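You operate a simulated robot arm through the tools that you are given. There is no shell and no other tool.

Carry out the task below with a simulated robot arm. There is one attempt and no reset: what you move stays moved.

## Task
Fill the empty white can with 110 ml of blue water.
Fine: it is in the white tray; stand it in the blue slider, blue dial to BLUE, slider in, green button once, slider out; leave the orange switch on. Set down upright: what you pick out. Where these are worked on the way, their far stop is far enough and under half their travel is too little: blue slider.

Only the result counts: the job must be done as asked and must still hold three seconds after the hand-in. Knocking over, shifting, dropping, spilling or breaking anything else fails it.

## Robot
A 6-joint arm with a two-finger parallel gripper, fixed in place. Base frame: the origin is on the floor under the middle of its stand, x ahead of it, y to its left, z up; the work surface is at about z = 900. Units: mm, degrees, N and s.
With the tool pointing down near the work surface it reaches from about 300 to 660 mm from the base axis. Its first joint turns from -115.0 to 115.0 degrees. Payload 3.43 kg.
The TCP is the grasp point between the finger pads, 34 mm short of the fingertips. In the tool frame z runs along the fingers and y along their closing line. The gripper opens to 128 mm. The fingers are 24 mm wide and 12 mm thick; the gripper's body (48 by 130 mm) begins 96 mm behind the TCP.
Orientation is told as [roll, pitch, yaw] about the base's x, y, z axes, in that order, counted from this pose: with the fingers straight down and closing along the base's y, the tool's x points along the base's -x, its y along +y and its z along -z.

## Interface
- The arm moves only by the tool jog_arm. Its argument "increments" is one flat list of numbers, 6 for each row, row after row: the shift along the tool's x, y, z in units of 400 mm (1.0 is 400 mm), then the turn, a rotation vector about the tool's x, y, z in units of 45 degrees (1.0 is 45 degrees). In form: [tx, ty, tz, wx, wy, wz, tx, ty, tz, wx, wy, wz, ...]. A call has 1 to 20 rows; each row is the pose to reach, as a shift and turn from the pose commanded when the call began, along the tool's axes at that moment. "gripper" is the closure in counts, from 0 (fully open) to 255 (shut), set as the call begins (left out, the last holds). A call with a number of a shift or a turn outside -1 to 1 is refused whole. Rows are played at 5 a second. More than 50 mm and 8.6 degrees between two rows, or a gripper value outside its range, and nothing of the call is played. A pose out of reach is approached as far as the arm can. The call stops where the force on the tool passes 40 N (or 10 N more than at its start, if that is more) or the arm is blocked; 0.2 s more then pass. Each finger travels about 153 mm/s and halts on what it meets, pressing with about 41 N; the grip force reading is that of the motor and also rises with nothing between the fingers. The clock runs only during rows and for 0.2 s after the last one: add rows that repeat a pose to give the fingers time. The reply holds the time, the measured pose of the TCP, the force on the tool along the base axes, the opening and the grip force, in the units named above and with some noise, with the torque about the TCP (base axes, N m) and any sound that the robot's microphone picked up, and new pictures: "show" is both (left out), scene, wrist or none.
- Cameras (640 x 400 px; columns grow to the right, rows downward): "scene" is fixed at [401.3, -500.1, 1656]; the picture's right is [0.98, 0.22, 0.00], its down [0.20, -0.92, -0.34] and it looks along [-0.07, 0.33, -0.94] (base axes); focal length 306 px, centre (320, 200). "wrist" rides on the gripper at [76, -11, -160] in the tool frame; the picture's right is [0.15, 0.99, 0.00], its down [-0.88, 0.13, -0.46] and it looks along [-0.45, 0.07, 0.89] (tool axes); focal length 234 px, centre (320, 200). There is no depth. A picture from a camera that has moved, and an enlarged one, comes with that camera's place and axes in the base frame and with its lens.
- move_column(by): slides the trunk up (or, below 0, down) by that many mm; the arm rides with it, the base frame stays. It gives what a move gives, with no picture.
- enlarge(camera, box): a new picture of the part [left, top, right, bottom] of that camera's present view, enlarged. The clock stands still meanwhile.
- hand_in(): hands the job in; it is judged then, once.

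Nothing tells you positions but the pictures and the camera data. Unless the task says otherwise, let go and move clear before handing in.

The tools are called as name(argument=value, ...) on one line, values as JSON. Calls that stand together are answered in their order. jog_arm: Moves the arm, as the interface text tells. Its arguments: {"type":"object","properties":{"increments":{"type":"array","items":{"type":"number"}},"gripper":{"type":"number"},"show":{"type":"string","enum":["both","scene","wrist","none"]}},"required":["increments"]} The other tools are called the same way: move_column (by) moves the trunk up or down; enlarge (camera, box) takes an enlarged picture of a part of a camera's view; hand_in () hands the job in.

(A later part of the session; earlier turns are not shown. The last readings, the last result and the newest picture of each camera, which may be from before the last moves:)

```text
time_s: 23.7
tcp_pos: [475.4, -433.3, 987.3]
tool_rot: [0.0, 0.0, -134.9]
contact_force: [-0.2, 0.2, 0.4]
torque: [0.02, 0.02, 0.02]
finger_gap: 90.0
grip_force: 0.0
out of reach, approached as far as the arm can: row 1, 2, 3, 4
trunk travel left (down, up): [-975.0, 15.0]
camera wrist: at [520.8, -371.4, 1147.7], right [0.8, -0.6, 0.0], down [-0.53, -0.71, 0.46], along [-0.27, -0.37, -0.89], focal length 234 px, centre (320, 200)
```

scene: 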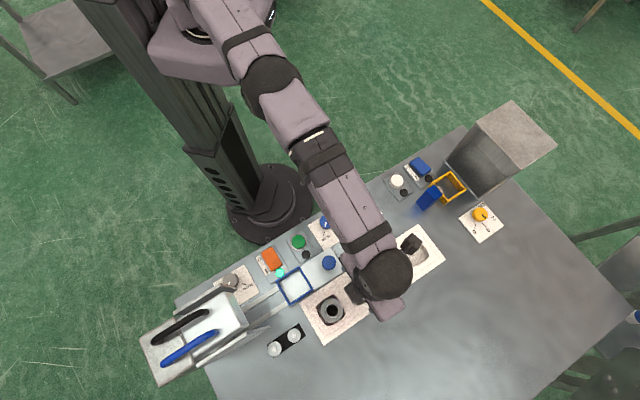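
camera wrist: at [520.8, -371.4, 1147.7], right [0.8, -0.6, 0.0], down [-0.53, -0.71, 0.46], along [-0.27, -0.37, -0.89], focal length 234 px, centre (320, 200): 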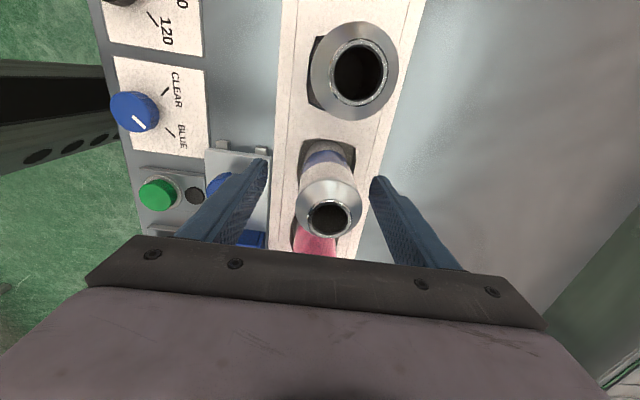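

At this height the reach is about 6 mm short; the best reach is with the trunk about 60 mm lower. I'll raise the arm 60 mm, lower the trunk 60 mm and then centre on the can.

jog_arm(increments=[0, 0, -0.075, 0, 0, 0, 0, 0, -0.15, 0, 0, 0, 0, 0, -0.15, 0, 0, 0], show="none")

move_column(by=-60)

jog_arm(increments=[0, 0.008, 0, 0, 0, 0, 0, 0.0158, 0, 0, 0, 0, 0, 0.0158, 0, 0, 0, 0], show="wrist")

```text
time_s: 24.5
tcp_pos: [476.2, -432.7, 1048.6]
tool_rot: [0.0, 0.0, -135.0]
contact_force: [0.3, 0.0, -0.2]
torque: [0.01, -0.01, 0.05]
finger_gap: 89.8
grip_force: 0.2
trunk travel left (down, up): [-975.0, 15.0]
```

```text
time_s: 25.5
tcp_pos: [476.5, -433.1, 988.4]
tool_rot: [-0.1, 0.0, -135.0]
contact_force: [-0.1, -0.4, 0.3]
torque: [0.0, 0.0, 0.01]
finger_gap: 89.9
grip_force: 0.2
trunk travel left (down, up): [-915.0, 75.0]
```

```text
time_s: 26.3
tcp_pos: [479.6, -434.8, 987.1]
tool_rot: [0.1, -0.1, -135.0]
contact_force: [-0.6, 0.2, -0.4]
torque: [-0.01, -0.03, 0.01]
finger_gap: 89.8
grip_force: 0.1
out of reach, approached as far as the arm can: row 2, 3
trunk travel left (down, up): [-915.0, 75.0]
camera wrist: at [525.1, -373.3, 1149.0], right [0.8, -0.6, 0.0], down [-0.53, -0.71, 0.46], along [-0.27, -0.37, -0.89], focal length 234 px, centre (320, 200)
```

wrist: 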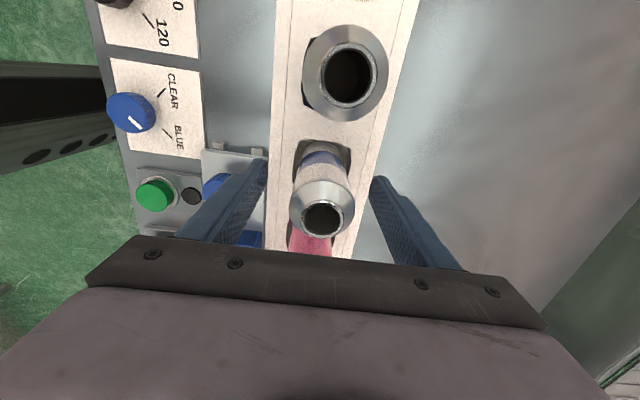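

enlarge(camera="wrist", box=[240, 130, 400, 260])

```text
3.08 times, centred on (320, 195) of wrist
camera zoom: at [525.1, -373.3, 1149.0], right [0.8, -0.6, 0.0], down [-0.53, -0.71, 0.46], along [-0.27, -0.37, -0.89], focal length 720 px, centre (320, 215)
```

zoom: 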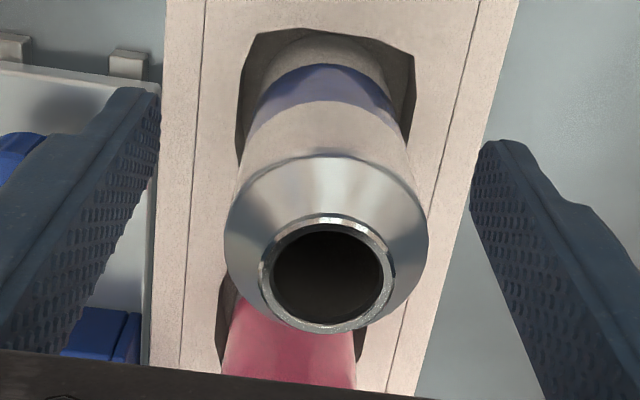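

The can sits within 2 mm of centre now. A tiny shift along the tray, then close.

jog_arm(increments=[-0.004, 0, 0, 0, 0, 0, -0.004, 0, 0, 0, 0, 0], show="none")

jog_arm(increments=[0, 0, 0, 0, 0, 0, 0, 0, 0, 0, 0, 0, 0, 0, 0, 0, 0, 0, 0, 0, 0, 0, 0, 0], gripper=255, show="both")

```text
time_s: 26.9
tcp_pos: [476.8, -436.6, 988.3]
tool_rot: [0.0, 0.0, -134.9]
contact_force: [0.1, -0.2, -0.4]
torque: [0.0, 0.01, -0.01]
finger_gap: 90.0
grip_force: 0.0
trunk travel left (down, up): [-915.0, 75.0]
```

```text
time_s: 27.9
tcp_pos: [478.7, -435.9, 988.3]
tool_rot: [0.0, 0.1, -135.1]
contact_force: [-0.1, -0.5, -0.7]
torque: [0.01, 0.01, 0.03]
finger_gap: 43.3
grip_force: 40.6
trunk travel left (down, up): [-915.0, 75.0]
camera wrist: at [523.7, -374.0, 1148.8], right [0.8, -0.6, 0.0], down [-0.53, -0.71, 0.46], along [-0.27, -0.37, -0.89], focal length 234 px, centre (320, 200)
```

scene: 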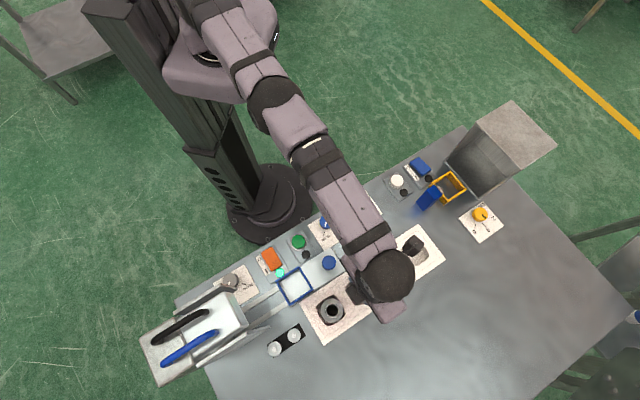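
wrist: 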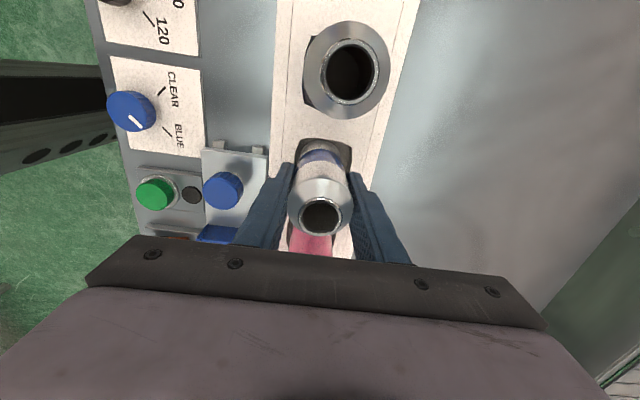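

The can is gripped at 43 mm. I lift straight up with the trunk so there is no sideways drift.

move_column(by=60)

jog_arm(increments=[0, 0, 0, 0, 0, 0], show="both")

```text
time_s: 28.9
tcp_pos: [477.5, -436.3, 1048.0]
tool_rot: [0.0, 0.0, -135.0]
contact_force: [-1.2, -0.1, -0.5]
torque: [0.02, -0.01, 0.0]
finger_gap: 43.5
grip_force: 40.5
trunk travel left (down, up): [-975.0, 15.0]
```

```text
time_s: 29.3
tcp_pos: [477.9, -436.2, 1049.7]
tool_rot: [0.0, 0.1, -135.1]
contact_force: [-0.6, -0.5, 0.0]
torque: [0.01, -0.02, 0.01]
finger_gap: 43.6
grip_force: 40.8
trunk travel left (down, up): [-975.0, 15.0]
camera wrist: at [523.7, -374.0, 1208.8], right [0.8, -0.6, 0.0], down [-0.53, -0.71, 0.46], along [-0.27, -0.37, -0.89], focal length 234 px, centre (320, 200)
```

scene: 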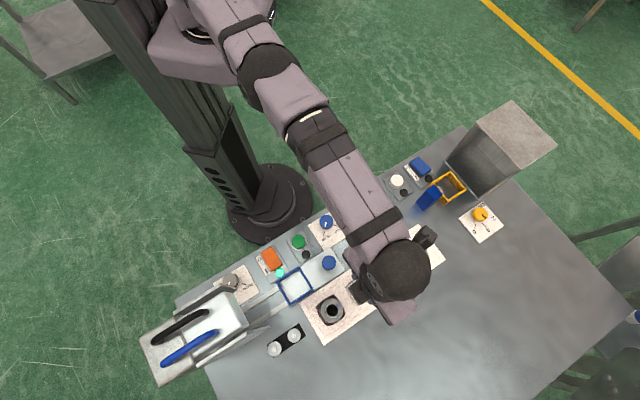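
wrist: 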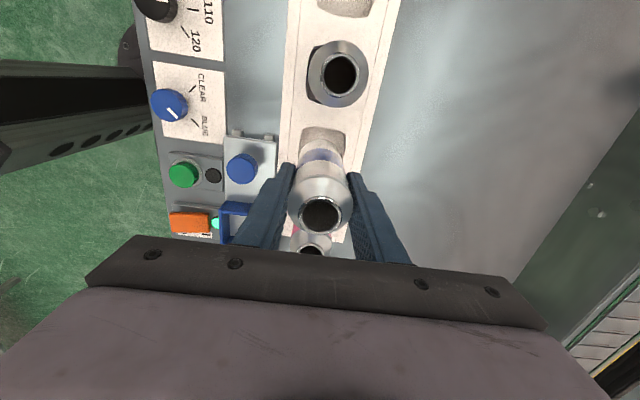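

The can is up and clear of its pocket. Now back toward the robot and up, then across to above the slider box.

jog_arm(increments=[0, -0.0417, -0.0375, 0, 0, 0, 0, -0.0833, -0.075, 0, 0, 0, 0, -0.125, -0.1125, 0, 0, 0, 0, -0.125, -0.1125, 0, 0, 0], show="wrist")

enlarge(camera="wrist", box=[240, 130, 400, 260])

```text
time_s: 30.3
tcp_pos: [443.9, -399.9, 1094.7]
tool_rot: [0.0, 0.1, -135.1]
contact_force: [-0.5, -0.2, -0.7]
torque: [0.01, 0.02, 0.0]
finger_gap: 43.4
grip_force: 40.6
trunk travel left (down, up): [-975.0, 15.0]
camera wrist: at [489.9, -338.1, 1254.4], right [0.8, -0.6, 0.0], down [-0.53, -0.71, 0.46], along [-0.27, -0.37, -0.89], focal length 234 px, centre (320, 200)
```

wrist: 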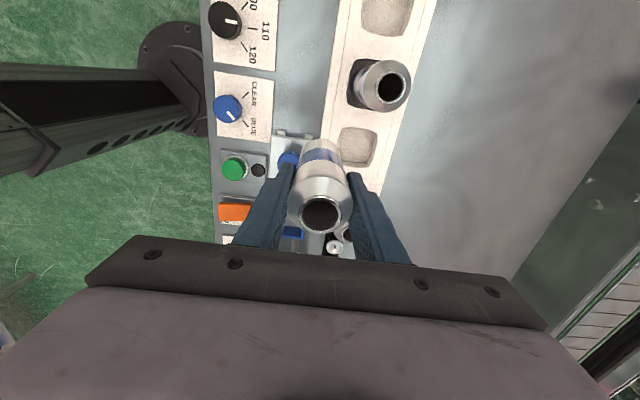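

```text
3.08 times, centred on (320, 195) of wrist
camera zoom: at [489.9, -338.1, 1254.4], right [0.8, -0.6, 0.0], down [-0.53, -0.71, 0.46], along [-0.27, -0.37, -0.89], focal length 720 px, centre (320, 215)
```

zoom: 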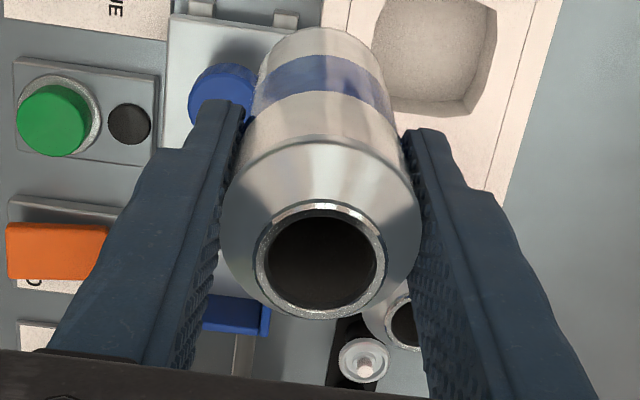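

The can is held upright and clean, white with a blue ring. Now move to above the slider box.

jog_arm(increments=[-0.075, -0.0219, 0, 0, 0, 0, -0.15, -0.0438, 0, 0, 0, 0, -0.225, -0.0656, 0, 0, 0, 0, -0.2998, -0.0875, 0.02, 0, 0, 0, -0.2998, -0.0875, 0.08, 0, 0, 0, -0.2998, -0.0875, 0.08, 0, 0, 0], show="both")

enlarge(camera="wrist", box=[240, 110, 400, 260])

enlarge(camera="scene", box=[240, 240, 360, 330])

```text
time_s: 31.7
tcp_pos: [331.8, -461.6, 1063.3]
tool_rot: [-0.1, 0.0, -135.0]
contact_force: [-0.1, -1.1, -0.2]
torque: [-0.04, -0.01, -0.02]
finger_gap: 43.4
grip_force: 41.0
trunk travel left (down, up): [-975.0, 15.0]
camera wrist: at [377.2, -399.8, 1223.4], right [0.8, -0.6, 0.0], down [-0.53, -0.71, 0.46], along [-0.27, -0.37, -0.89], focal length 234 px, centre (320, 200)
```

scene: 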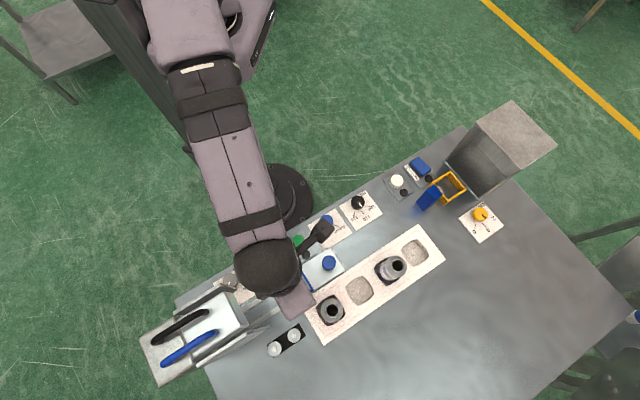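
wrist: 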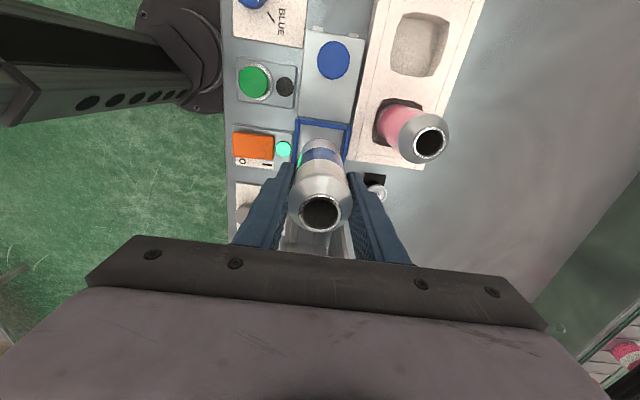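

```text
2.67 times, centred on (320, 185) of wrist
camera zoom: at [377.2, -399.8, 1223.4], right [0.8, -0.6, 0.0], down [-0.53, -0.71, 0.46], along [-0.27, -0.37, -0.89], focal length 624 px, centre (320, 240)
```

zoom: 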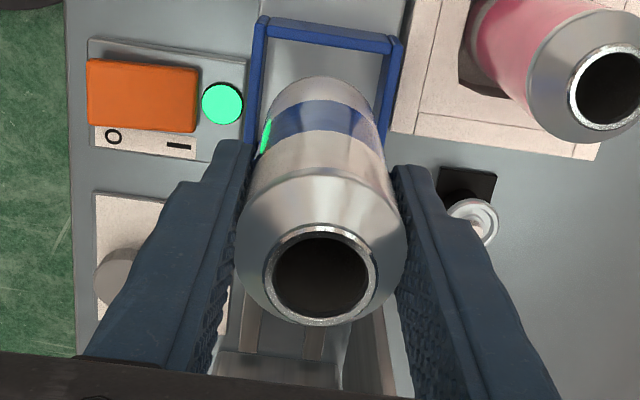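

```text
4.44 times, centred on (300, 285) of scene
camera zoom: at [401.3, -500.1, 1656.0], right [0.98, 0.22, 0.0], down [0.2, -0.92, -0.34], along [-0.07, 0.33, -0.94], focal length 1362 px, centre (409, -178)
```

zoom: 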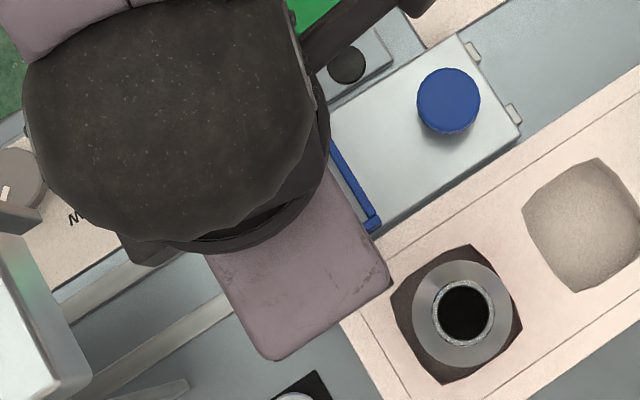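

The box centre looks about 4–5 mm toward the knob from the can. I shift that way and lower until the can's base is just above the rim, then check again.

jog_arm(increments=[0.01, 0, 0.03, 0, 0, 0, 0.01, 0, 0.055, 0, 0, 0, 0.01, 0, 0.055, 0, 0, 0], show="wrist")

enlarge(camera="wrist", box=[260, 90, 390, 220])

```text
time_s: 32.5
tcp_pos: [333.6, -456.4, 1038.9]
tool_rot: [0.1, 0.0, -135.0]
contact_force: [-0.5, 0.0, -0.8]
torque: [0.01, -0.02, -0.05]
finger_gap: 43.3
grip_force: 40.7
trunk travel left (down, up): [-975.0, 15.0]
camera wrist: at [380.3, -395.3, 1199.5], right [0.8, -0.6, 0.0], down [-0.53, -0.71, 0.46], along [-0.27, -0.37, -0.89], focal length 234 px, centre (320, 200)
```

wrist: 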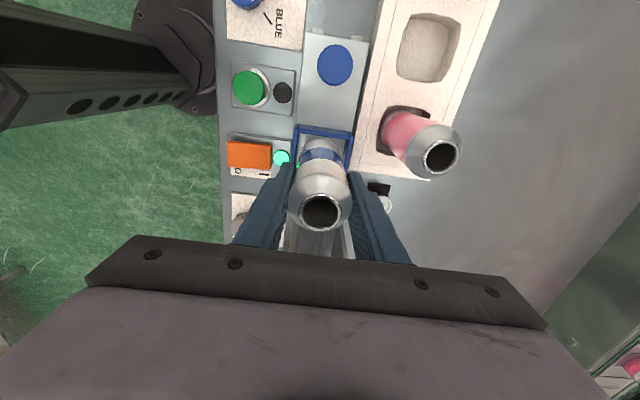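

```text
3.08 times, centred on (325, 155) of wrist
camera zoom: at [380.3, -395.3, 1199.5], right [0.8, -0.6, 0.0], down [-0.53, -0.71, 0.46], along [-0.27, -0.37, -0.89], focal length 720 px, centre (305, 338)
```

zoom: 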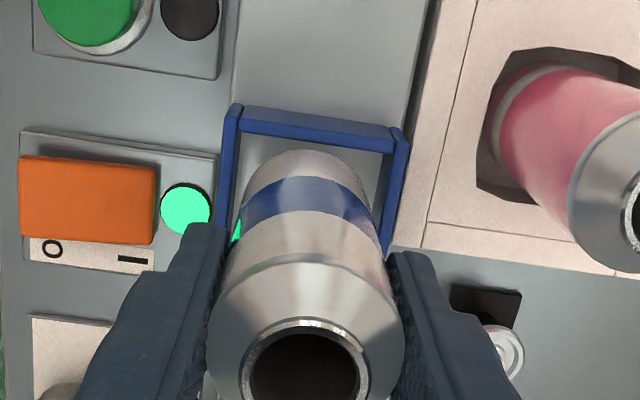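

enlarge(camera="wrist", box=[285, 115, 365, 175])

```text
6.67 times, centred on (325, 145) of wrist
camera zoom: at [380.3, -395.3, 1199.5], right [0.8, -0.6, 0.0], down [-0.53, -0.71, 0.46], along [-0.27, -0.37, -0.89], focal length 1561 px, centre (287, 567)
```

zoom: 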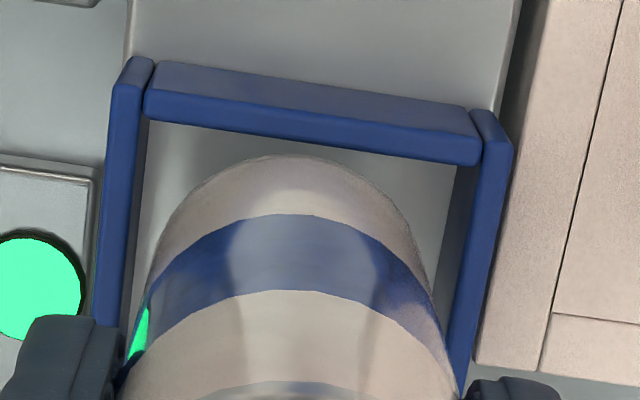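

The box's inner opening is about 54 mm and the can 43.5 mm; the can should go back about 4 mm toward the machine. Shift and lower partway into the box.

jog_arm(increments=[-0.01, 0.0018, 0, 0, 0, 0, -0.01, 0.0018, 0.025, 0, 0, 0, -0.01, 0.0018, 0.045, 0, 0, 0, -0.01, 0.0018, 0.045, 0, 0, 0], show="wrist")

enlarge(camera="wrist", box=[285, 105, 375, 175])

```text
time_s: 33.5
tcp_pos: [333.9, -461.6, 1022.1]
tool_rot: [0.0, 0.1, -135.0]
contact_force: [0.7, 0.8, -1.1]
torque: [0.02, 0.03, 0.02]
finger_gap: 43.6
grip_force: 41.0
trunk travel left (down, up): [-975.0, 15.0]
camera wrist: at [379.5, -399.8, 1183.3], right [0.8, -0.6, 0.0], down [-0.53, -0.71, 0.46], along [-0.27, -0.37, -0.89], focal length 234 px, centre (320, 200)
```

wrist: 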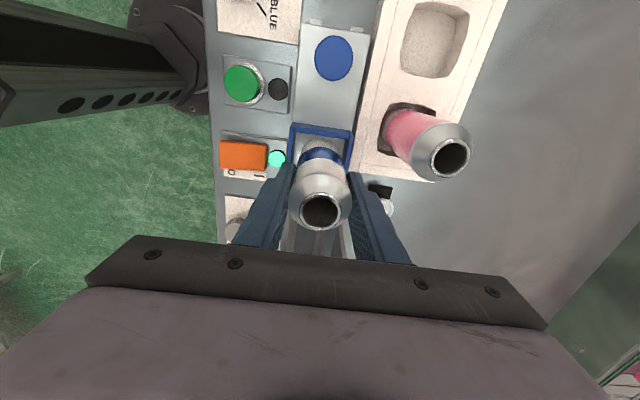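

```text
5.71 times, centred on (330, 140) of wrist
camera zoom: at [379.5, -399.8, 1183.3], right [0.8, -0.6, 0.0], down [-0.53, -0.71, 0.46], along [-0.27, -0.37, -0.89], focal length 1338 px, centre (263, 543)
```

zoom: 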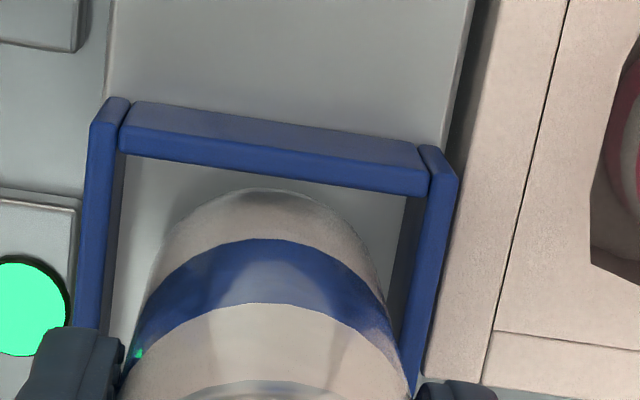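

The base is inside the rim without touching. Lowering gently in small steps until it stands.

jog_arm(increments=[0, 0, 0.0125, 0, 0, 0, 0, 0, 0.02, 0, 0, 0, 0, 0, 0.025, 0, 0, 0], show="none")

jog_arm(increments=[0, 0, 0.0025, 0, 0, 0, 0, 0, 0.005, 0, 0, 0, 0, 0, 0.0075, 0, 0, 0], show="wrist")

```text
time_s: 34.3
tcp_pos: [332.5, -462.0, 1012.5]
tool_rot: [0.2, 0.0, -135.0]
contact_force: [0.7, 0.5, 4.5]
torque: [0.13, 0.11, -0.02]
finger_gap: 43.4
grip_force: 41.3
trunk travel left (down, up): [-975.0, 15.0]
```

```text
time_s: 35.1
tcp_pos: [332.2, -460.8, 1011.6]
tool_rot: [0.5, -0.1, -135.0]
contact_force: [2.9, -0.9, 18.8]
torque: [-0.12, -0.3, 0.01]
finger_gap: 43.6
grip_force: 40.6
trunk travel left (down, up): [-975.0, 15.0]
camera wrist: at [378.2, -398.9, 1171.1], right [0.8, -0.6, 0.01], down [-0.53, -0.71, 0.46], along [-0.27, -0.37, -0.89], focal length 234 px, centre (320, 200)
```

wrist: 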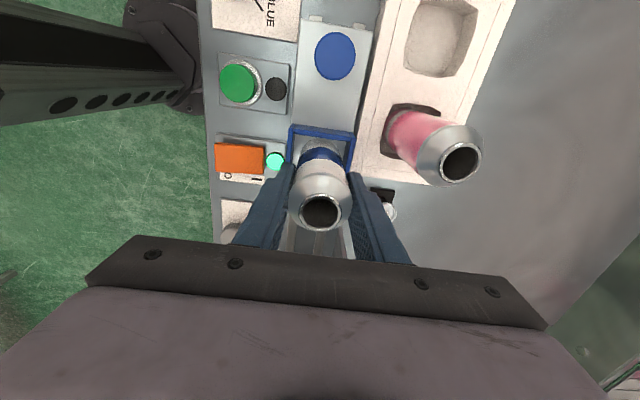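

Upward force at z≈1012. Checking whether it stands on the floor of the box and not on a wall.

enlarge(camera="wrist", box=[280, 105, 370, 175])

enlarge(camera="wrist", box=[260, 110, 390, 250])

```text
5.71 times, centred on (325, 140) of wrist
camera zoom: at [378.2, -398.9, 1171.1], right [0.8, -0.6, 0.01], down [-0.53, -0.71, 0.46], along [-0.27, -0.37, -0.89], focal length 1338 px, centre (291, 543)
```

zoom: 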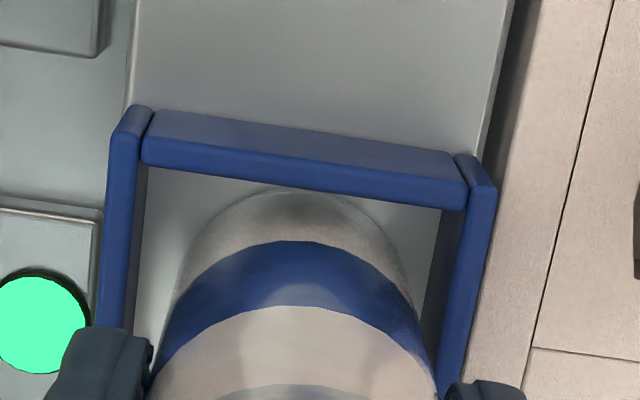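

```text
2.86 times, centred on (325, 180) of wrist
camera zoom: at [378.2, -398.9, 1171.1], right [0.8, -0.6, 0.01], down [-0.53, -0.71, 0.46], along [-0.27, -0.37, -0.89], focal length 669 px, centre (306, 257)
```

zoom: 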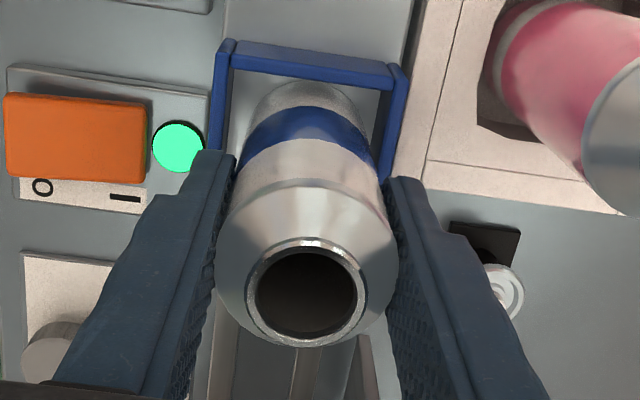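

The can stands inside the box on its floor with gaps visible on the sides. Unload the press, open, and rise straight up.

jog_arm(increments=[0, 0, -0.00625, 0, 0, 0, 0, 0, -0.00625, 0, 0, 0], show="none")

jog_arm(increments=[0, 0, 0, 0, 0, 0, 0, 0, 0, 0, 0, 0, 0, 0, 0, 0, 0, 0], gripper=116, show="wrist")

```text
time_s: 35.7
tcp_pos: [332.4, -460.1, 1010.1]
tool_rot: [-0.1, -0.1, -135.0]
contact_force: [2.2, -3.5, 9.5]
torque: [-0.36, -0.31, -0.01]
finger_gap: 43.4
grip_force: 40.2
trunk travel left (down, up): [-975.0, 15.0]
```

```text
time_s: 36.5
tcp_pos: [332.9, -460.7, 1009.0]
tool_rot: [0.0, 0.0, -135.1]
contact_force: [0.8, -1.0, -0.5]
torque: [0.0, -0.02, -0.03]
finger_gap: 69.6
grip_force: 0.0
trunk travel left (down, up): [-975.0, 15.0]
camera wrist: at [378.7, -399.8, 1170.5], right [0.8, -0.6, 0.0], down [-0.53, -0.72, 0.46], along [-0.27, -0.37, -0.89], focal length 234 px, centre (320, 200)
```

wrist: 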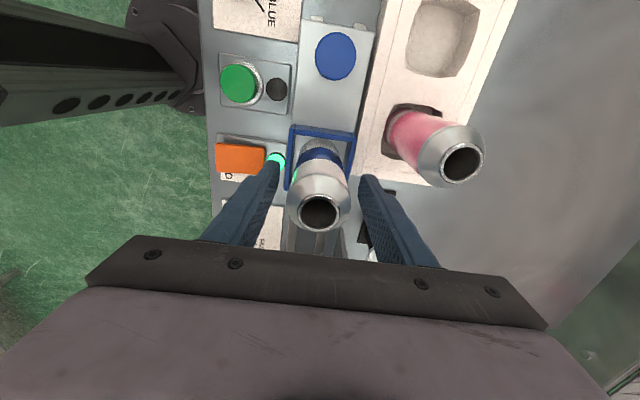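

The can stands freely. Rising.

jog_arm(increments=[0, 0, -0.07, 0, 0, 0, 0, 0, -0.14, 0, 0, 0, 0, 0, -0.21, 0, 0, 0, 0, 0, -0.28, 0, 0, 0], show="both")

enlarge(camera="wrist", box=[220, 50, 420, 250])

```text
time_s: 37.5
tcp_pos: [331.2, -461.3, 1124.0]
tool_rot: [-0.1, 0.1, -135.0]
contact_force: [0.5, -1.2, 0.2]
torque: [-0.05, 0.0, -0.02]
finger_gap: 69.5
grip_force: 0.0
trunk travel left (down, up): [-975.0, 15.0]
camera wrist: at [377.3, -399.2, 1283.5], right [0.8, -0.6, 0.0], down [-0.53, -0.71, 0.46], along [-0.27, -0.37, -0.89], focal length 234 px, centre (320, 200)
```

scene: 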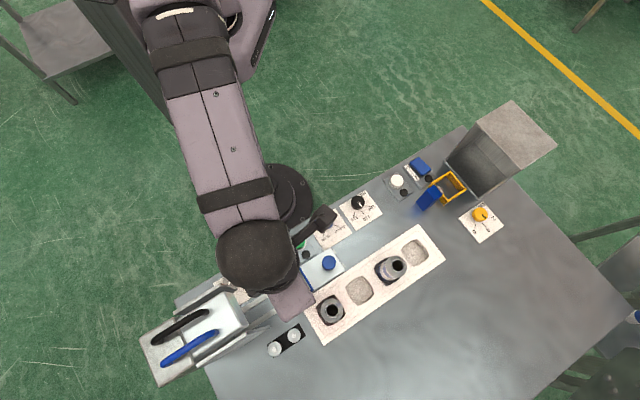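
wrist: 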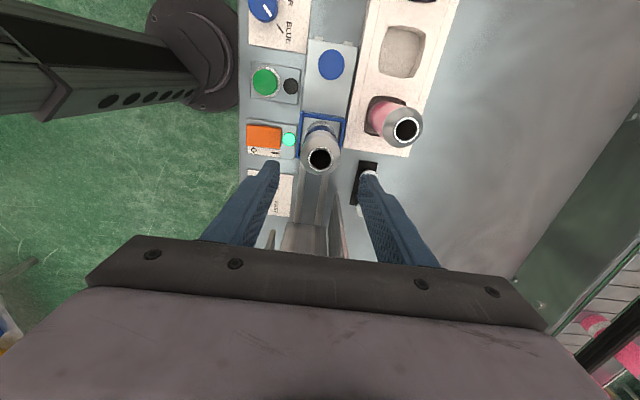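

```text
2.00 times, centred on (320, 150) of wrist
camera zoom: at [377.3, -399.2, 1283.5], right [0.8, -0.6, 0.0], down [-0.53, -0.71, 0.46], along [-0.27, -0.37, -0.89], focal length 468 px, centre (320, 300)
```

zoom: 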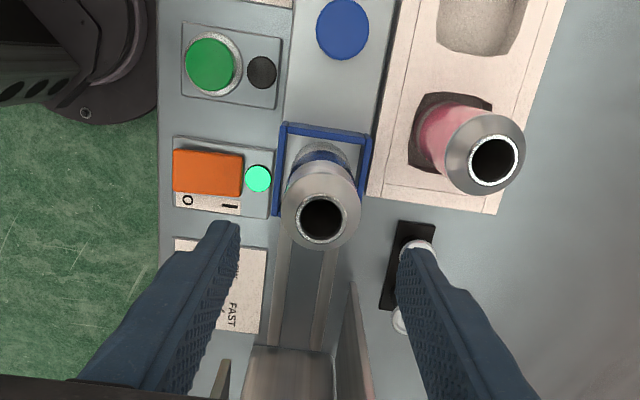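

The can stands upright in the blue box. Next the slider knob: I move above it with the tool tilted 20° so the gripper body leans away from the machine head.

jog_arm(increments=[0.0858, -0.0013, 0, 0, -0.1481, 0, 0.1717, -0.0027, 0, 0, -0.2963, 0, 0.2575, -0.004, 0.1, 0, -0.4444, 0, 0.2575, -0.004, 0.2075, 0, -0.4444, 0, 0.2575, -0.004, 0.2075, 0, -0.4444, 0], gripper=143, show="both")

enlarge(camera="wrist", box=[240, 80, 420, 260])

```text
refused: row 3 steps farther than a row can; nothing moved
```

```text
2.22 times, centred on (330, 170) of wrist
camera zoom: at [377.3, -399.2, 1283.5], right [0.8, -0.6, 0.0], down [-0.53, -0.71, 0.46], along [-0.27, -0.37, -0.89], focal length 520 px, centre (298, 267)
```

zoom: 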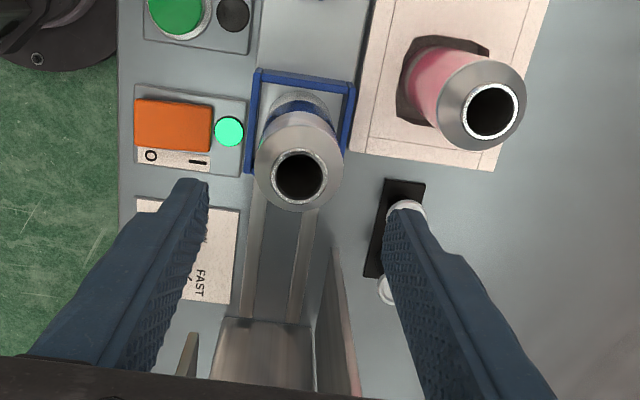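

That step was too long for one row; I'll split it.

jog_arm(increments=[0.0858, -0.0013, 0, 0, -0.1481, 0, 0.1717, -0.0027, 0, 0, -0.2963, 0, 0.2575, -0.004, 0.02, 0, -0.4444, 0, 0.2575, -0.004, 0.12, 0, -0.4444, 0, 0.2575, -0.004, 0.2075, 0, -0.4444, 0, 0.2575, -0.004, 0.2075, 0, -0.4444, 0], gripper=143, show="both")

enlarge(camera="wrist", box=[240, 80, 420, 260])

```text
time_s: 38.9
tcp_pos: [405.4, -387.0, 1040.2]
tool_rot: [0.0, -20.0, -135.1]
contact_force: [-0.2, -0.2, 0.6]
torque: [0.03, 0.01, -0.01]
finger_gap: 56.5
grip_force: 0.0
trunk travel left (down, up): [-975.0, 15.0]
camera wrist: at [485.8, -289.9, 1164.8], right [0.8, -0.6, -0.05], down [-0.38, -0.57, 0.73], along [-0.47, -0.56, -0.68], focal length 234 px, centre (320, 200)
```

scene: 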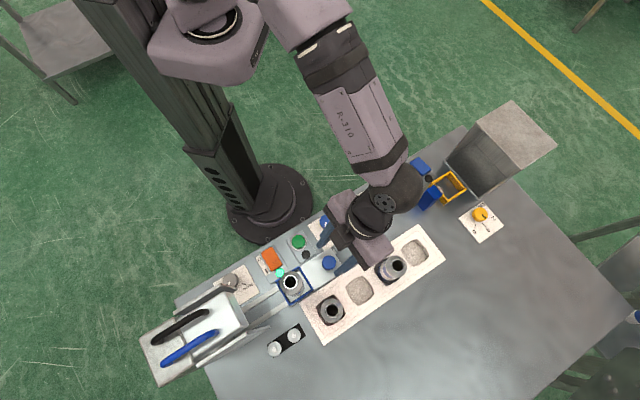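
wrist: 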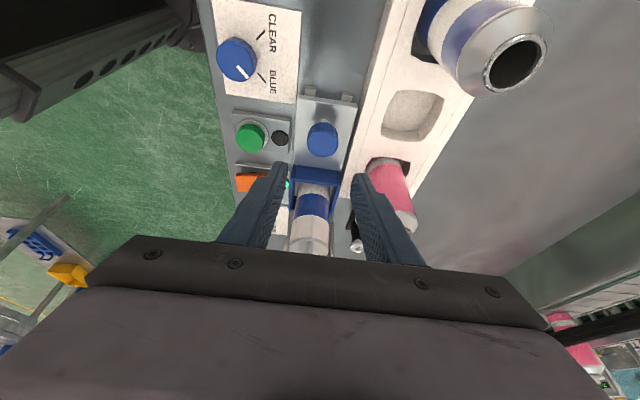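

```text
2.22 times, centred on (330, 170) of wrist
camera zoom: at [485.8, -289.9, 1164.8], right [0.8, -0.6, -0.05], down [-0.38, -0.57, 0.73], along [-0.47, -0.56, -0.68], focal length 520 px, centre (298, 267)
```

zoom: 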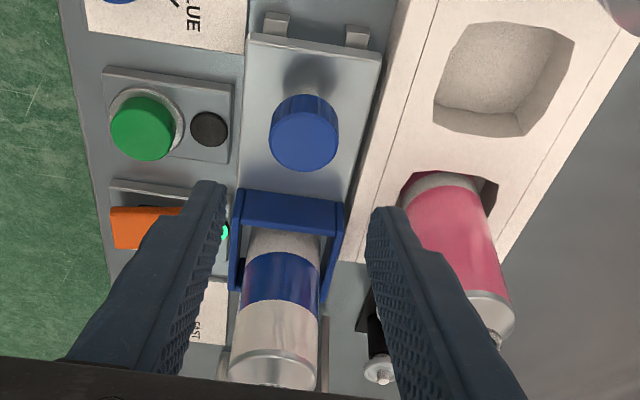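

The knob is centred between the fingers. Lowering around it.

jog_arm(increments=[0.0194, 0, 0.0532, 0, 0, 0, 0.0387, 0, 0.1065, 0, 0, 0, 0.0581, 0, 0.1597, 0, 0, 0, 0.0581, 0, 0.1597, 0, 0, 0], show="both")

enlarge(camera="wrist", box=[240, 110, 400, 260])

```text
time_s: 39.9
tcp_pos: [405.2, -388.3, 972.3]
tool_rot: [0.1, -20.0, -135.0]
contact_force: [0.1, 0.1, 0.1]
torque: [-0.01, -0.02, -0.01]
finger_gap: 56.2
grip_force: 0.0
trunk travel left (down, up): [-975.0, 15.0]
camera wrist: at [486.6, -290.6, 1096.7], right [0.8, -0.6, -0.05], down [-0.38, -0.57, 0.73], along [-0.47, -0.56, -0.68], focal length 234 px, centre (320, 200)
```

scene: 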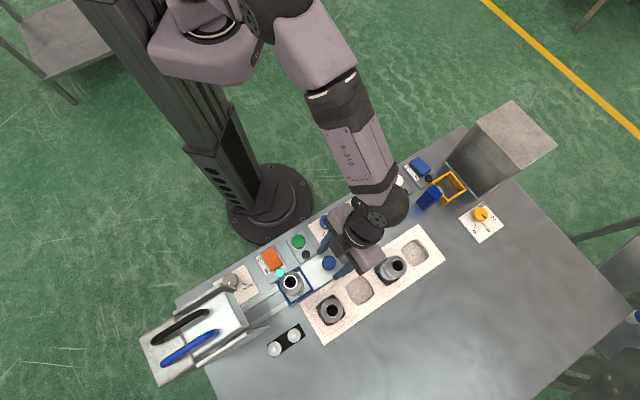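
wrist: 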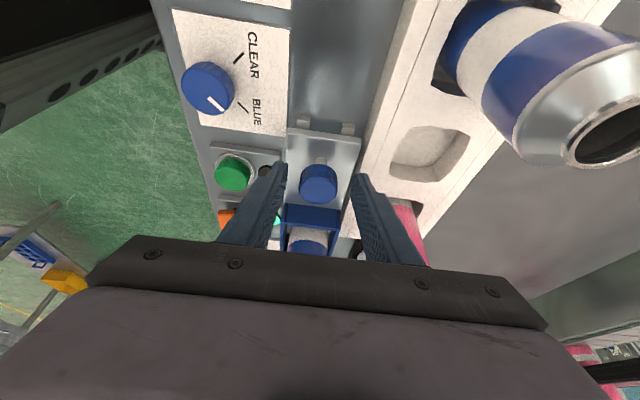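

```text
2.67 times, centred on (320, 185) of wrist
camera zoom: at [486.6, -290.6, 1096.7], right [0.8, -0.6, -0.05], down [-0.38, -0.57, 0.73], along [-0.47, -0.56, -0.68], focal length 624 px, centre (320, 240)
```

zoom: 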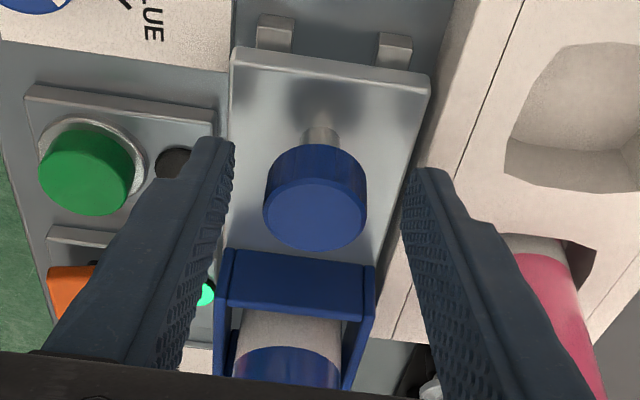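

The knob is between the pads near the tips. Closing on it.

jog_arm(increments=[0, 0, 0, 0, 0, 0, 0, 0, 0, 0, 0, 0, 0, 0, 0, 0, 0, 0], gripper=255, show="wrist")

```text
time_s: 40.7
tcp_pos: [404.5, -386.1, 971.3]
tool_rot: [-0.1, -20.0, -135.0]
contact_force: [-2.7, 1.5, -0.9]
torque: [-0.28, 0.46, -0.27]
finger_gap: 30.9
grip_force: 45.3
trunk travel left (down, up): [-975.0, 15.0]
camera wrist: at [486.2, -290.2, 1096.4], right [0.8, -0.6, -0.05], down [-0.38, -0.57, 0.73], along [-0.47, -0.56, -0.68], focal length 234 px, centre (320, 200)
```

wrist: 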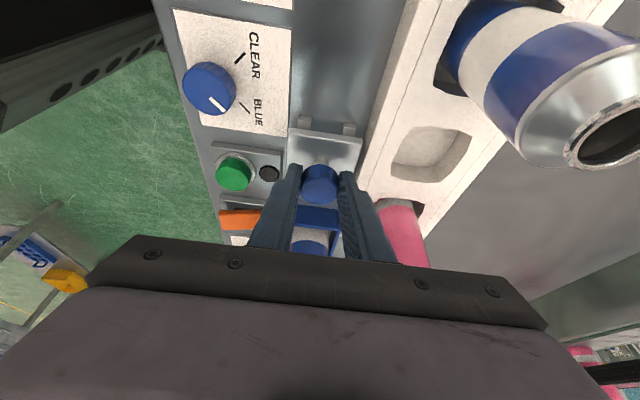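

Knob held. Now push the slider gently toward the machine, 40 mm first.

jog_arm(increments=[-0.0117, 0, 0.0043, 0, 0, 0, -0.0352, 0, 0.0128, 0, 0, 0, -0.0587, 0, 0.0214, 0, 0, 0, -0.0822, 0, 0.0299, 0, 0, 0, -0.094, 0, 0.0342, 0, 0, 0], show="both")

```text
time_s: 41.9
tcp_pos: [377.2, -415.8, 971.3]
tool_rot: [0.0, -20.1, -135.0]
contact_force: [-1.9, 4.0, -8.3]
torque: [0.85, -0.4, 0.03]
finger_gap: 30.9
grip_force: 45.1
trunk travel left (down, up): [-975.0, 15.0]
camera wrist: at [458.0, -318.1, 1096.6], right [0.8, -0.6, -0.05], down [-0.38, -0.57, 0.73], along [-0.47, -0.56, -0.68], focal length 234 px, centre (320, 200)
```

scene: 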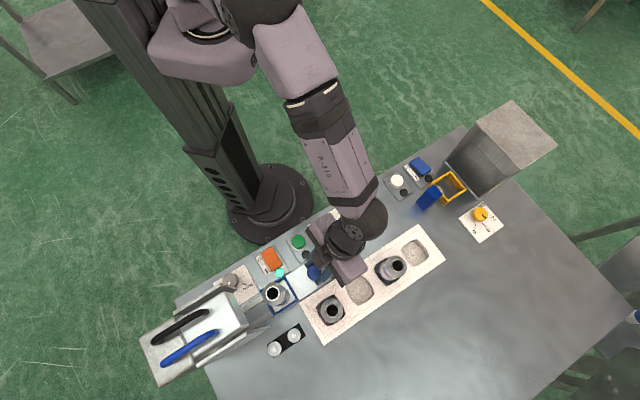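
wrist: 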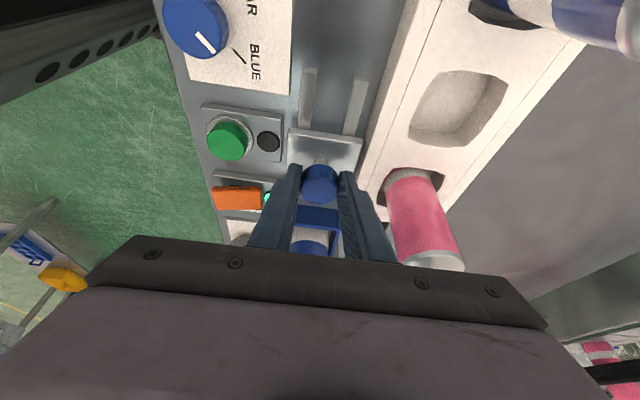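

The slider follows with the can upright. Continuing 60 mm.

jog_arm(increments=[-0.0117, 0, 0.0043, 0, 0, 0, -0.0352, 0, 0.0128, 0, 0, 0, -0.0587, 0, 0.0214, 0, 0, 0, -0.0822, 0, 0.0299, 0, 0, 0, -0.1057, 0, 0.0385, 0, 0, 0, -0.1292, 0, 0.047, 0, 0, 0, -0.141, 0, 0.0513, 0, 0, 0], show="both")

enlarge(camera="scene", box=[180, 220, 360, 360])

```text
time_s: 43.5
tcp_pos: [335.0, -456.5, 972.5]
tool_rot: [0.0, -20.1, -135.0]
contact_force: [-2.4, 3.4, -4.3]
torque: [-0.02, 0.05, -0.13]
finger_gap: 30.5
grip_force: 45.3
trunk travel left (down, up): [-975.0, 15.0]
camera wrist: at [415.9, -360.1, 1096.5], right [0.8, -0.6, -0.05], down [-0.38, -0.57, 0.73], along [-0.47, -0.56, -0.68], focal length 234 px, centre (320, 200)
```

scene: 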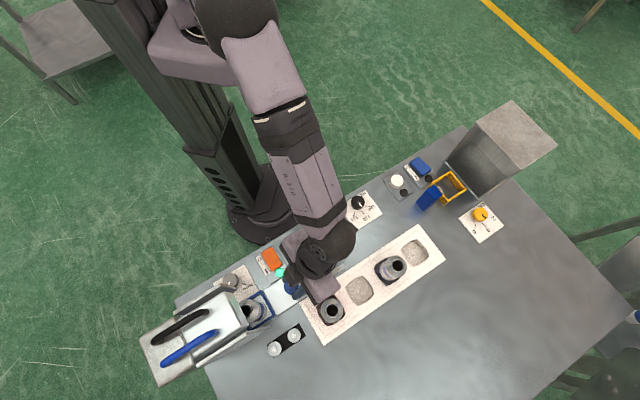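
wrist: 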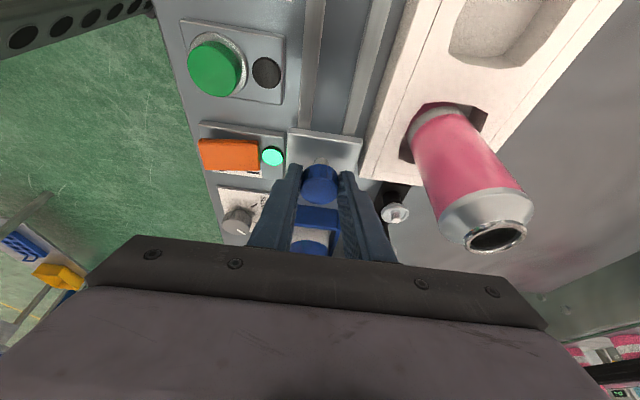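

```text
2.86 times, centred on (270, 290) of scene
camera zoom: at [401.3, -500.1, 1656.0], right [0.98, 0.22, 0.0], down [0.2, -0.92, -0.34], along [-0.07, 0.33, -0.94], focal length 875 px, centre (463, -57)
```

zoom: 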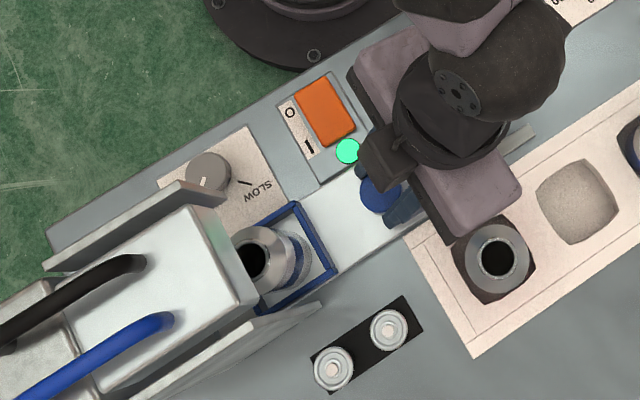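

The box is entering under the head, can upright. Continue in steps until the far stop.

jog_arm(increments=[-0.0117, 0, 0.0043, 0, 0, 0, -0.0352, 0, 0.0128, 0, 0, 0, -0.0587, 0, 0.0214, 0, 0, 0, -0.0705, 0, 0.0257, 0, 0, 0], show="both")

enlarge(camera="scene", box=[180, 220, 360, 360])

```text
time_s: 44.5
tcp_pos: [316.7, -474.8, 971.4]
tool_rot: [0.0, -19.8, -134.9]
contact_force: [16.9, 26.4, -4.2]
torque: [0.51, -0.31, -0.08]
finger_gap: 30.8
grip_force: 45.1
trunk travel left (down, up): [-975.0, 15.0]
camera wrist: at [398.8, -377.6, 1097.4], right [0.8, -0.6, -0.05], down [-0.38, -0.57, 0.73], along [-0.47, -0.56, -0.68], focal length 234 px, centre (320, 200)
```

scene: 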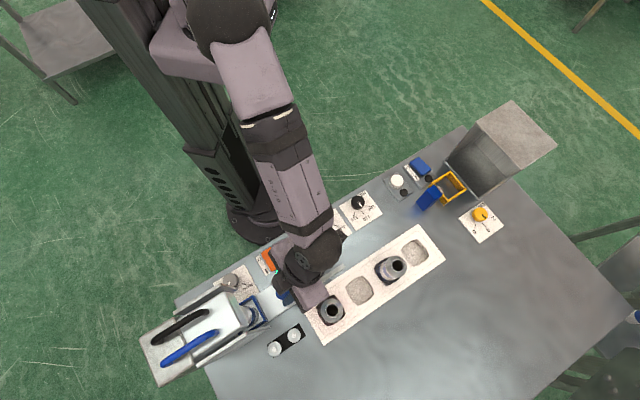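
wrist: 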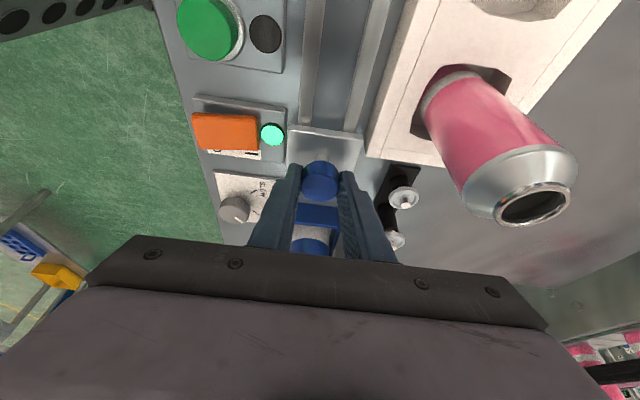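

```text
2.86 times, centred on (270, 290) of scene
camera zoom: at [401.3, -500.1, 1656.0], right [0.98, 0.22, 0.0], down [0.2, -0.92, -0.34], along [-0.07, 0.33, -0.94], focal length 875 px, centre (463, -57)
```

zoom: 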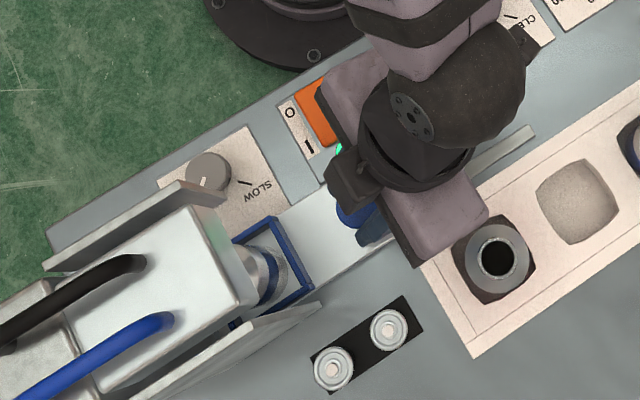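

Resistance of about 31 N after ~125 mm of travel. I check whether this is the slider's stop and whether the can is still upright.

enlarge(camera="scene", box=[225, 285, 295, 345])

enlarge(camera="wrist", box=[270, 120, 370, 260])

```text
6.67 times, centred on (260, 315) of scene
camera zoom: at [401.3, -500.1, 1656.0], right [0.98, 0.22, 0.0], down [0.2, -0.92, -0.34], along [-0.07, 0.33, -0.94], focal length 2042 px, centre (720, -567)
```

zoom: 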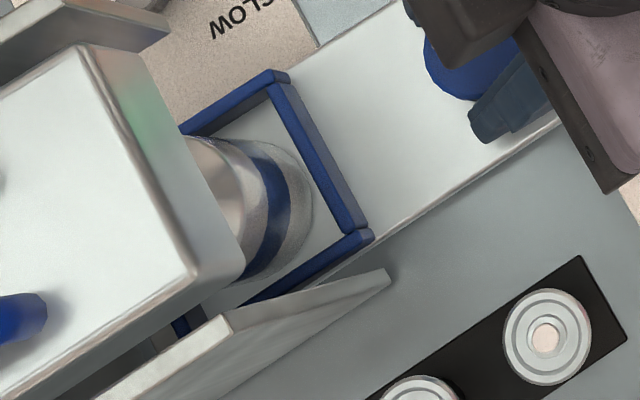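

```text
2.86 times, centred on (320, 190) of wrist
camera zoom: at [398.8, -377.6, 1097.4], right [0.8, -0.6, -0.05], down [-0.38, -0.57, 0.73], along [-0.47, -0.56, -0.68], focal length 669 px, centre (320, 229)
```

zoom: 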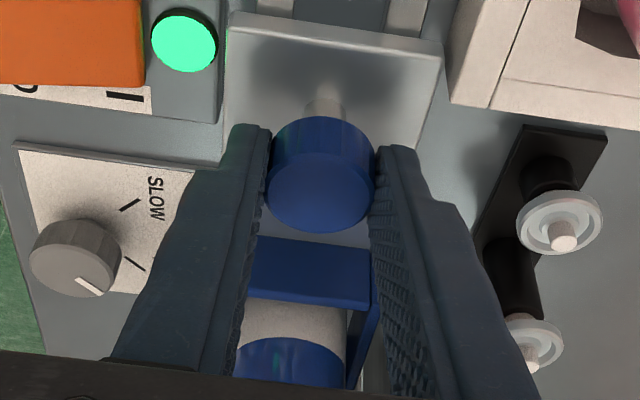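

The can base sits clear of the knob-side wall and upright, so the slider itself hit its far stop. I relax the push slightly and open the fingers.

jog_arm(increments=[0.0082, 0, -0.003, 0, 0, 0, 0.0082, 0, -0.003, 0, 0, 0], show="none")

jog_arm(increments=[0, 0, 0, 0, 0, 0, 0, 0, 0, 0, 0, 0], gripper=143, show="wrist")

```text
time_s: 45.1
tcp_pos: [317.5, -475.3, 971.7]
tool_rot: [0.0, -19.9, -135.2]
contact_force: [10.5, 18.2, -9.8]
torque: [0.72, -0.96, 0.1]
finger_gap: 31.0
grip_force: 44.9
trunk travel left (down, up): [-975.0, 15.0]
```

```text
time_s: 45.7
tcp_pos: [315.5, -478.5, 973.1]
tool_rot: [0.0, -20.0, -135.0]
contact_force: [0.1, 0.1, 0.9]
torque: [0.0, -0.04, 0.02]
finger_gap: 56.2
grip_force: 0.0
trunk travel left (down, up): [-975.0, 15.0]
camera wrist: at [396.2, -380.8, 1098.4], right [0.8, -0.6, -0.05], down [-0.38, -0.57, 0.73], along [-0.47, -0.56, -0.68], focal length 234 px, centre (320, 200)
```

wrist: 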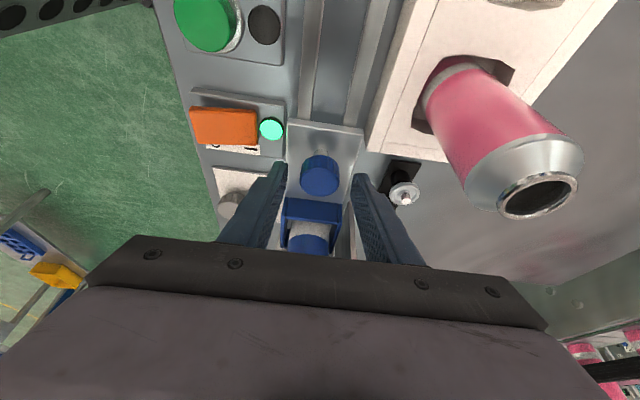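

Released cleanly, slider stays in. Rising, then over to the green button.

jog_arm(increments=[-0.0285, 0, -0.0783, 0, 0, 0, -0.057, 0, -0.1566, 0, 0, 0, -0.0855, 0, -0.2349, 0, 0, 0], show="none")

jog_arm(increments=[0, 0, 0, 0, 0, 0], gripper=255, show="both")

enlarge(camera="wrist", box=[240, 60, 400, 260])

```text
time_s: 46.5
tcp_pos: [316.2, -476.5, 1072.8]
tool_rot: [0.0, -20.1, -135.0]
contact_force: [-0.6, 0.3, -0.3]
torque: [-0.03, 0.01, 0.0]
finger_gap: 56.1
grip_force: 0.1
trunk travel left (down, up): [-975.0, 15.0]
```

```text
time_s: 46.9
tcp_pos: [317.1, -476.9, 1072.9]
tool_rot: [0.0, -19.9, -135.0]
contact_force: [0.1, -0.7, 0.9]
torque: [-0.01, 0.0, 0.01]
finger_gap: 0.1
grip_force: 33.3
trunk travel left (down, up): [-975.0, 15.0]
camera wrist: at [397.7, -379.4, 1197.4], right [0.8, -0.6, -0.05], down [-0.38, -0.57, 0.73], along [-0.47, -0.56, -0.68], focal length 234 px, centre (320, 200)
```

scene: 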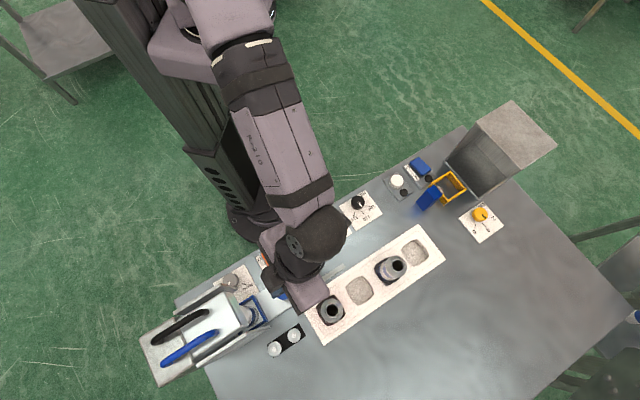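
wrist: 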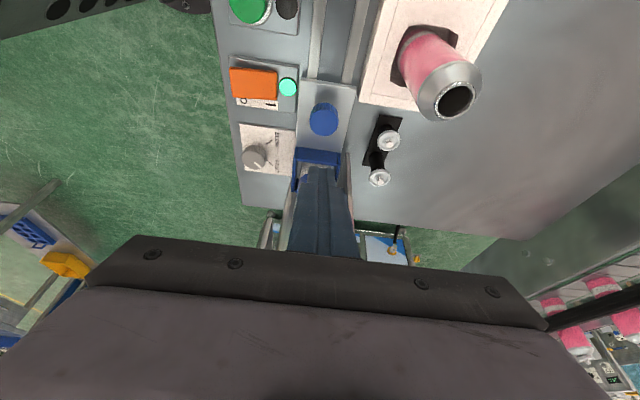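

```text
2.00 times, centred on (320, 160) of wrist
camera zoom: at [397.7, -379.4, 1197.4], right [0.8, -0.6, -0.05], down [-0.38, -0.57, 0.73], along [-0.47, -0.56, -0.68], focal length 468 px, centre (320, 280)
```

zoom: 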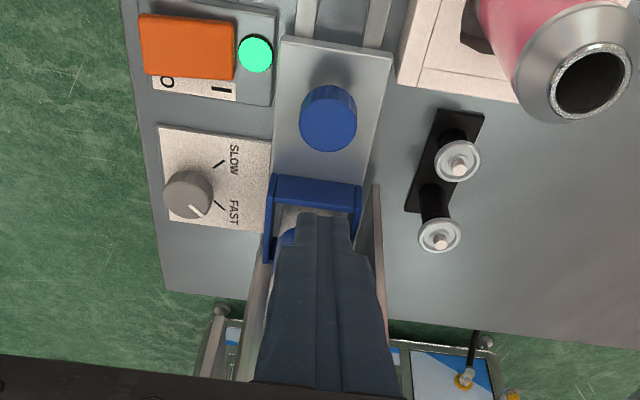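

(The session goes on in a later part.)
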